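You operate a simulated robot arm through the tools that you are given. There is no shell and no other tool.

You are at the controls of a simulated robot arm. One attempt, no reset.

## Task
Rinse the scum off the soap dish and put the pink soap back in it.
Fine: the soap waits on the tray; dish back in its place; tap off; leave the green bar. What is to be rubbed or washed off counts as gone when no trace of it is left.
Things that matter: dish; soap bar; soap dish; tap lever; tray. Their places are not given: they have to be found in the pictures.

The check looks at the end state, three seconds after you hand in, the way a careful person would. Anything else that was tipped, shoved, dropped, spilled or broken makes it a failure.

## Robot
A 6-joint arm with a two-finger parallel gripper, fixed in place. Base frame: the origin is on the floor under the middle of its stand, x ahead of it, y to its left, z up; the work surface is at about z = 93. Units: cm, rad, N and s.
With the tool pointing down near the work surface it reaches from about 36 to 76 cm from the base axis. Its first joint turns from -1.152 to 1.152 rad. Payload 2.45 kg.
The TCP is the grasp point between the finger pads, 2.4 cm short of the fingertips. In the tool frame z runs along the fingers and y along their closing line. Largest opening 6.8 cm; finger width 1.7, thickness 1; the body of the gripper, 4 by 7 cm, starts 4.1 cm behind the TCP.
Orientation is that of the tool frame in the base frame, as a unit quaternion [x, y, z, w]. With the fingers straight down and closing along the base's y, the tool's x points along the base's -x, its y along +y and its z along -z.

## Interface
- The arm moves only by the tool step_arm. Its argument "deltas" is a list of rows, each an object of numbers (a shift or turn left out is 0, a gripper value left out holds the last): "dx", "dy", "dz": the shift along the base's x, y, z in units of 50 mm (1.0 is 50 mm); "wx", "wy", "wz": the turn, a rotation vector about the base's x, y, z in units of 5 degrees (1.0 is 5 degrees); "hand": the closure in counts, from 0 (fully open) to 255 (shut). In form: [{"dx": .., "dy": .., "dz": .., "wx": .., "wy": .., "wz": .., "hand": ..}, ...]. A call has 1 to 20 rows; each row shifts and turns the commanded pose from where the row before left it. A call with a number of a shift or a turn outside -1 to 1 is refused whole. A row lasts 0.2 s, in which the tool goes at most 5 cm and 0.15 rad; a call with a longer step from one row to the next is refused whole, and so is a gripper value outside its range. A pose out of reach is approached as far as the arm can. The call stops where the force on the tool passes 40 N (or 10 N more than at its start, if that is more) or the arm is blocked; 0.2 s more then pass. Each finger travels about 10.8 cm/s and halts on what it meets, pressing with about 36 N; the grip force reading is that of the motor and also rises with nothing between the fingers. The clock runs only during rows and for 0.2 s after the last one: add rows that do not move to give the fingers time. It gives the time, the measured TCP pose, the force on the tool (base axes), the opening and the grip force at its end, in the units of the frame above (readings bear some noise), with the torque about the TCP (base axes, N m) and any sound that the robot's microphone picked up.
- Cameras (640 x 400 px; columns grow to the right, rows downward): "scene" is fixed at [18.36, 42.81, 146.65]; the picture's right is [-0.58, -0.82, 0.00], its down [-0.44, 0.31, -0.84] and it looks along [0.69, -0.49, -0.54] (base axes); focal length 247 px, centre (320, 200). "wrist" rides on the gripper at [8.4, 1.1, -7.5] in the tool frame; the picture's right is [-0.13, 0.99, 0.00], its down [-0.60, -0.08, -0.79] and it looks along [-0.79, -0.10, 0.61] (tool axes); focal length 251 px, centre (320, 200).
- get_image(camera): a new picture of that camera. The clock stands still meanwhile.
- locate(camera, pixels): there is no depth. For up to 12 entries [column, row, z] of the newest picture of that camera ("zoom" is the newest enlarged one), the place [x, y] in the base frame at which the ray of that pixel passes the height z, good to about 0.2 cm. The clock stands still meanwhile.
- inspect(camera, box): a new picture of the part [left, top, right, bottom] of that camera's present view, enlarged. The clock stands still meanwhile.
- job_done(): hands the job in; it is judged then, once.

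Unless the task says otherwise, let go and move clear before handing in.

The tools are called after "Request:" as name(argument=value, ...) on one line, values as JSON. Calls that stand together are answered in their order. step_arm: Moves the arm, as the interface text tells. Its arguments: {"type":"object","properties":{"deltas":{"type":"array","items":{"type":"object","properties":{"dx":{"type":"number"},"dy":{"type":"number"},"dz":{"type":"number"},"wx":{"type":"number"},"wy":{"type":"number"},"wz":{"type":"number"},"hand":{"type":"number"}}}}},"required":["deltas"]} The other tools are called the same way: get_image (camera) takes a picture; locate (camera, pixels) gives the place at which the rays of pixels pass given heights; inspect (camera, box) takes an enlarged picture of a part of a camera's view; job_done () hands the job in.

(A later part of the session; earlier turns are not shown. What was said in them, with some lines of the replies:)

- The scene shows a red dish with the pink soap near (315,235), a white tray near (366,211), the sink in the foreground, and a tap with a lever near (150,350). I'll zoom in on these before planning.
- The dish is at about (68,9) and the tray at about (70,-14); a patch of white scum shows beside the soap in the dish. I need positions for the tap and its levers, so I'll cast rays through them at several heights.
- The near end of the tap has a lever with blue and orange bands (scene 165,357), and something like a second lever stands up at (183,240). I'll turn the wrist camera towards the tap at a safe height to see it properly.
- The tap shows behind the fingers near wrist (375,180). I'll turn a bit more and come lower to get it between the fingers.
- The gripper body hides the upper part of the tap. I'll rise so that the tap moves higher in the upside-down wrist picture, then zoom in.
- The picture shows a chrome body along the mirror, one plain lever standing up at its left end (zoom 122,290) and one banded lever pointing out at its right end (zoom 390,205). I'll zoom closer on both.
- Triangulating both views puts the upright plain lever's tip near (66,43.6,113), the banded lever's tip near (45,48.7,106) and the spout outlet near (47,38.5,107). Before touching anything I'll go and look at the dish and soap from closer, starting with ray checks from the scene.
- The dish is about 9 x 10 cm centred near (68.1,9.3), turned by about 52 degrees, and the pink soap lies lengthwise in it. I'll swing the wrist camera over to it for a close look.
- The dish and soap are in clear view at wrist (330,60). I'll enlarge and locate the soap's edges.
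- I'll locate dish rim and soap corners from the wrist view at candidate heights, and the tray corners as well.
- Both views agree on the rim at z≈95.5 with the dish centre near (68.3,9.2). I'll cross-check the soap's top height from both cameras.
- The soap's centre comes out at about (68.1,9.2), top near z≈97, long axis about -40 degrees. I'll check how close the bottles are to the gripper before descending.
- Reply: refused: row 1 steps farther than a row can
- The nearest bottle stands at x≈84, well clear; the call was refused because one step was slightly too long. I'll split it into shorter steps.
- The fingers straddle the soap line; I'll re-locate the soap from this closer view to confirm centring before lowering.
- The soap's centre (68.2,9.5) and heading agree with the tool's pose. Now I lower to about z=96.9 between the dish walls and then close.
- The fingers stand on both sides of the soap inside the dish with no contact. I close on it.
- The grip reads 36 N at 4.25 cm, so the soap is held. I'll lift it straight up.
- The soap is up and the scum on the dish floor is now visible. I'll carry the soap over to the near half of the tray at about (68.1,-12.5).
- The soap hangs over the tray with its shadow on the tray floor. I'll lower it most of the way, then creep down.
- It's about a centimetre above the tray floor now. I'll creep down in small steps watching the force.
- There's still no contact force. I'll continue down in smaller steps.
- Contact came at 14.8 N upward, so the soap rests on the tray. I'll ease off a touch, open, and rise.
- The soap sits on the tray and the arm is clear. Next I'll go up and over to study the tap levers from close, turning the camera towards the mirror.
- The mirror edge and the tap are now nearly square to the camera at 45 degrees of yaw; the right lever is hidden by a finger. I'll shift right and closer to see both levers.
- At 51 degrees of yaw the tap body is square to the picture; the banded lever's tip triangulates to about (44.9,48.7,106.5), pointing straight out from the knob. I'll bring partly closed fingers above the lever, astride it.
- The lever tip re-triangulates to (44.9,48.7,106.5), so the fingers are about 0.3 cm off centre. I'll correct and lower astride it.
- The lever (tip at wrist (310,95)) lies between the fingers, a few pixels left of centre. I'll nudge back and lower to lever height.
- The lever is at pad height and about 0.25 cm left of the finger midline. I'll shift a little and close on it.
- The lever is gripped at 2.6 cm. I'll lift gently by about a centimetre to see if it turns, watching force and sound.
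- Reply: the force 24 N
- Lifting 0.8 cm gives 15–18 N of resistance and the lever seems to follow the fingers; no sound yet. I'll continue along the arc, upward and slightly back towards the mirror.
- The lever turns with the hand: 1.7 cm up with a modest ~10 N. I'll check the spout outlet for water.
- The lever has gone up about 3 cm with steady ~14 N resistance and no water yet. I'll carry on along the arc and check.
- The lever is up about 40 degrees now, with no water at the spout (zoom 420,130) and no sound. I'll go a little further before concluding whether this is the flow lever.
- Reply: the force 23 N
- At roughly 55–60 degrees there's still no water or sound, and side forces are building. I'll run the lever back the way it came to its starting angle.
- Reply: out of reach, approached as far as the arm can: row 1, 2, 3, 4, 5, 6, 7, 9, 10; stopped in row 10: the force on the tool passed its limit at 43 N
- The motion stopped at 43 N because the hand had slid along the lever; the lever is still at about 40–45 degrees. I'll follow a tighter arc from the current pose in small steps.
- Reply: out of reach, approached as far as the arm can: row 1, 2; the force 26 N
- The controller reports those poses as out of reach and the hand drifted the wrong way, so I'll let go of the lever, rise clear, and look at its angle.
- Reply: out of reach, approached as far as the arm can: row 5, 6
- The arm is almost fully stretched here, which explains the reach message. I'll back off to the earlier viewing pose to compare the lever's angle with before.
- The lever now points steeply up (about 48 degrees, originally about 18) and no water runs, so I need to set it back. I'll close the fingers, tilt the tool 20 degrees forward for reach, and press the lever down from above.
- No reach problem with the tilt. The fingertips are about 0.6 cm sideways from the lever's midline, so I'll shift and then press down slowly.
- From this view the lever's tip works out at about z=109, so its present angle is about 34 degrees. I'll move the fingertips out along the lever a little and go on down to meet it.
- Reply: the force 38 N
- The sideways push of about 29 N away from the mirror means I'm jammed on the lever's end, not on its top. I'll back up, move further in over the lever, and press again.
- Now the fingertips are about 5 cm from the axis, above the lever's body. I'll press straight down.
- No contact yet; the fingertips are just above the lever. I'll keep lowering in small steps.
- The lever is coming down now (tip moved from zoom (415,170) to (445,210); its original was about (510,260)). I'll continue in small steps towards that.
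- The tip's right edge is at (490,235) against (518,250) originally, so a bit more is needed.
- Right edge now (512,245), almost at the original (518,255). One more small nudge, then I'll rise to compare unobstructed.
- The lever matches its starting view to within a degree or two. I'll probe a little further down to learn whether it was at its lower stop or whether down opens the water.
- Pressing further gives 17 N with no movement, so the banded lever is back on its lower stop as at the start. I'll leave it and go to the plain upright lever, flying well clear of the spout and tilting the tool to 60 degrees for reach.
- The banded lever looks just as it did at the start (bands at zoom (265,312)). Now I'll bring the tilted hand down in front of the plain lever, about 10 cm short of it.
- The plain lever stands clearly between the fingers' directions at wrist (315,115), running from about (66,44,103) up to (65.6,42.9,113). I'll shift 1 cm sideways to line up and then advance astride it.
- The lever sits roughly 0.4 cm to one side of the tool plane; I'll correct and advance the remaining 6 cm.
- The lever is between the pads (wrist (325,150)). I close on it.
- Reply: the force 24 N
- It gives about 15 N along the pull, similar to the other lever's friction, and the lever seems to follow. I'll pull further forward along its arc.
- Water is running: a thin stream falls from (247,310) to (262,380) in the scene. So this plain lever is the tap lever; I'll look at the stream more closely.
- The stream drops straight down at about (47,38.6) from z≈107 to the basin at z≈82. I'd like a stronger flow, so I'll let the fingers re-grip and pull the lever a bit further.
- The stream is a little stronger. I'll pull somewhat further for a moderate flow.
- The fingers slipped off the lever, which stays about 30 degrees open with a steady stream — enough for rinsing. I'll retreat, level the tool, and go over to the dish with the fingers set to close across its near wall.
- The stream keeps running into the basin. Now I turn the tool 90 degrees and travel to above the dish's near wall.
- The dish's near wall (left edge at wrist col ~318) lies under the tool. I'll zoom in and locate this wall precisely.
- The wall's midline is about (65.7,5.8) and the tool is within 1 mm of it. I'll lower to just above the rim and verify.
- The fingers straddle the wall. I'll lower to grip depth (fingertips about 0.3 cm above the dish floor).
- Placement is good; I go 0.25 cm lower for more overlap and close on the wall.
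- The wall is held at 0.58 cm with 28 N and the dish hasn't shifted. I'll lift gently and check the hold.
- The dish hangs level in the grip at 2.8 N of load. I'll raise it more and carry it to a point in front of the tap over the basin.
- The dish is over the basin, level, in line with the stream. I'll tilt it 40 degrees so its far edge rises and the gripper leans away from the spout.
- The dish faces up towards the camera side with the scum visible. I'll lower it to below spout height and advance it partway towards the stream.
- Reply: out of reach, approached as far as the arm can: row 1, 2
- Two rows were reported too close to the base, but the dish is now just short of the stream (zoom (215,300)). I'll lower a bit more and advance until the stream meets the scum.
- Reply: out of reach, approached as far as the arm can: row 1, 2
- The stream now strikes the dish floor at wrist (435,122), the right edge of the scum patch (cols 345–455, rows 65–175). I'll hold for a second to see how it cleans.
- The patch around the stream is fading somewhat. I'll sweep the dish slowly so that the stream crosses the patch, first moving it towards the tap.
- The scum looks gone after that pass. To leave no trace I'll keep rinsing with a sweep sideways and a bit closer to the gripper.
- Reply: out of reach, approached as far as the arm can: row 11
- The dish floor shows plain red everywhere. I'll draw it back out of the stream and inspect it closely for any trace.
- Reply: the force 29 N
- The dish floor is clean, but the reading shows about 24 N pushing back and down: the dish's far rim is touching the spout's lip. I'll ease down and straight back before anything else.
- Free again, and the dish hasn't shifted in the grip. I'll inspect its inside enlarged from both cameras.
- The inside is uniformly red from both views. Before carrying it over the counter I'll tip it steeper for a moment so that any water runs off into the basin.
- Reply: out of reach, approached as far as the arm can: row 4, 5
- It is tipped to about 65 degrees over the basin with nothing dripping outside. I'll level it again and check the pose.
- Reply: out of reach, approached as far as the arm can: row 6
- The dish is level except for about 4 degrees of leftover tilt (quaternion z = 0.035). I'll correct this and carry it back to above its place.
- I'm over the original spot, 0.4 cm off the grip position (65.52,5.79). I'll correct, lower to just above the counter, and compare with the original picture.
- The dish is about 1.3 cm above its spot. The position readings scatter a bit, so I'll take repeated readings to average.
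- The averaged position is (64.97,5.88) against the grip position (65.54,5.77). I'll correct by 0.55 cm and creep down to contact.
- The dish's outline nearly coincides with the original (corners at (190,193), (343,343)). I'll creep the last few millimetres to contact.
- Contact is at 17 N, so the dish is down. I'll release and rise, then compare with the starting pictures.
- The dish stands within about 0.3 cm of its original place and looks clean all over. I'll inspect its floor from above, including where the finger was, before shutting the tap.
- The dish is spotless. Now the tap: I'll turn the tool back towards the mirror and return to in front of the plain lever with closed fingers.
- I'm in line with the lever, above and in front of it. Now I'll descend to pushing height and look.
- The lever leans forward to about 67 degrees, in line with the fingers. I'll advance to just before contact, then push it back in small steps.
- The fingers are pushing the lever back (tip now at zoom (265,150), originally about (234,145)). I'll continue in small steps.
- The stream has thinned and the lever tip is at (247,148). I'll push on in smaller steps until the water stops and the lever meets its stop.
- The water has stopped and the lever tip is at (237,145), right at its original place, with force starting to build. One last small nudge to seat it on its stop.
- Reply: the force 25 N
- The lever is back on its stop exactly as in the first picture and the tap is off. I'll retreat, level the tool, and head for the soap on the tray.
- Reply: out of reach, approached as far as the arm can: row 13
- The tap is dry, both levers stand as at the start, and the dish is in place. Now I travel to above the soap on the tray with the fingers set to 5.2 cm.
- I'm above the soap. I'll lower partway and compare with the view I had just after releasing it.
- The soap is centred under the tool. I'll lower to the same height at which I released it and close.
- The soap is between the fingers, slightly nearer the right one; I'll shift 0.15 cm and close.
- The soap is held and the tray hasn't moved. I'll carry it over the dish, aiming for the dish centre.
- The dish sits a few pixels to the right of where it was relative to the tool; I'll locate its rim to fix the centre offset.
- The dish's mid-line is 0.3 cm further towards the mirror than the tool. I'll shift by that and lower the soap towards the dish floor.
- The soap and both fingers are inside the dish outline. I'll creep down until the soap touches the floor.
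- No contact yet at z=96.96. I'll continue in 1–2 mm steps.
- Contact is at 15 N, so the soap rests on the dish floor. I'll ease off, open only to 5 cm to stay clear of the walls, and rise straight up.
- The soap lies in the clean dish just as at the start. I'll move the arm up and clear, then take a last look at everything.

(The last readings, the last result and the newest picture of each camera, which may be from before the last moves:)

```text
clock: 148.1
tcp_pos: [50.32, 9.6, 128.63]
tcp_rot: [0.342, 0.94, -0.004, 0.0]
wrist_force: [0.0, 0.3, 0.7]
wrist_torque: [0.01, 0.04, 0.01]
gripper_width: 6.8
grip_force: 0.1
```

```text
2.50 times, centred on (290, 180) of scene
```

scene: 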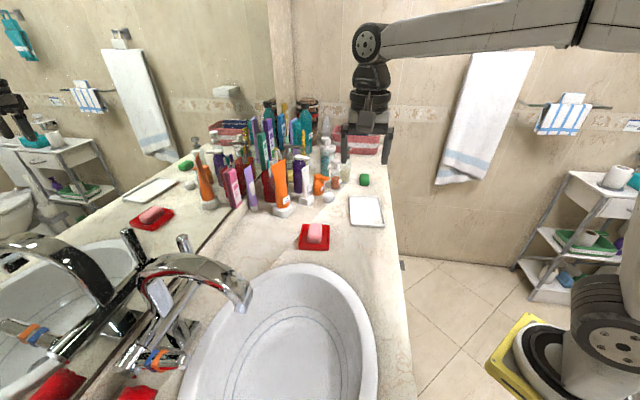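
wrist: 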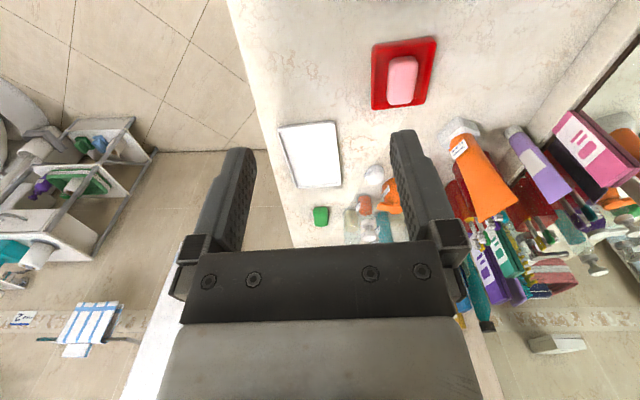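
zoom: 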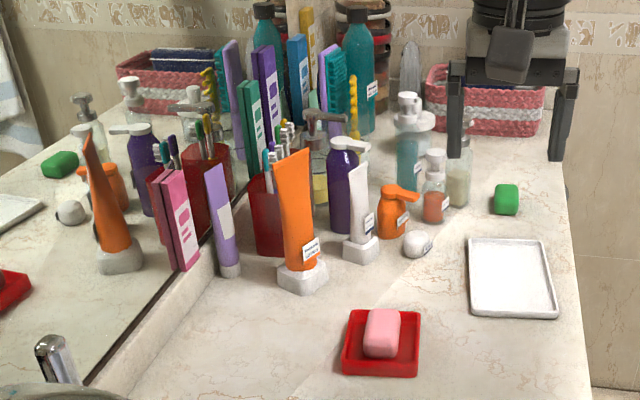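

All is in order: soap in the clean dish (scene (315,235)), tray and green bar untouched, tap dry with both levers at their starting angles. One last close look at the dish for traces before handing in.

Request:
inspect(camera="wrist", box=[360, 25, 450, 120])

Request:
inspect(camera="scene", box=[290, 215, 340, 255])

```text
4.21 times, centred on (405, 72) of wrist
```

zoom: 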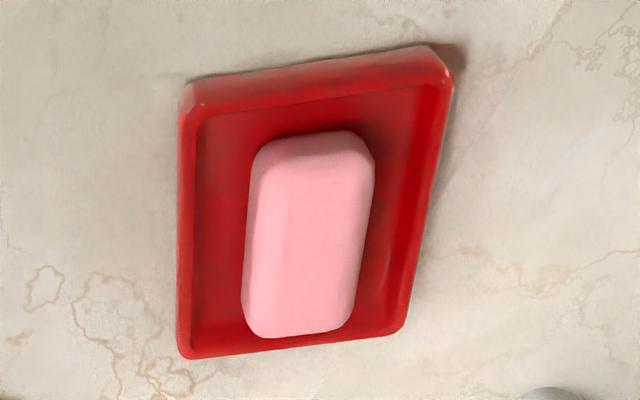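

```text
10.00 times, centred on (315, 235) of scene
```

zoom: 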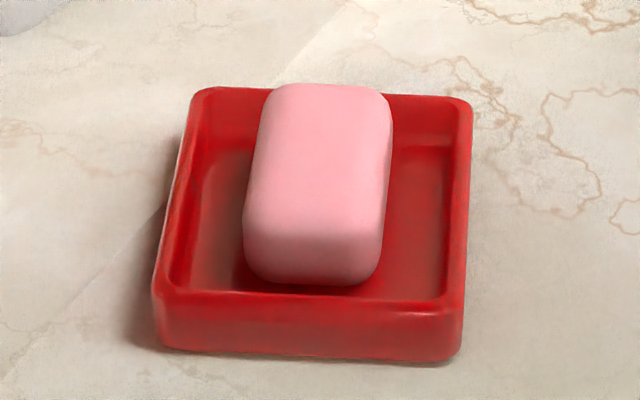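

The close-ups show a clean red dish with no white left, the pink soap lying in it, and the dish within about 0.3 cm of its original place. The arm is clear, so I hand the job in.

Request:
job_done()

```text
The job is handed in.
```

The soap dish is rinsed clean and back in its place, the pink soap is in it, and the tap is off. I've handed the job in; no verdict has come back yet.

- **Dish:** no white scum shows in close-ups from either camera. It stands within about 0.3 cm of where it started.
- **Soap:** it waited on the tray during the rinse and now lies in the dish as before. The tray and the green bar look unmoved.
- **Tap:** no water is running, and the plain upright lever is back on its stop.

Two things happened along the way:

- **Wrong lever first:** I tried the lever with the blue and orange bands before finding it wasn't the one for the water. It is back on its stop and looks as it did at the start.
- **Bump on the spout:** the dish's rim touched the spout with about 24 N while I drew it back from the water. I saw no damage or spilled water afterwards.
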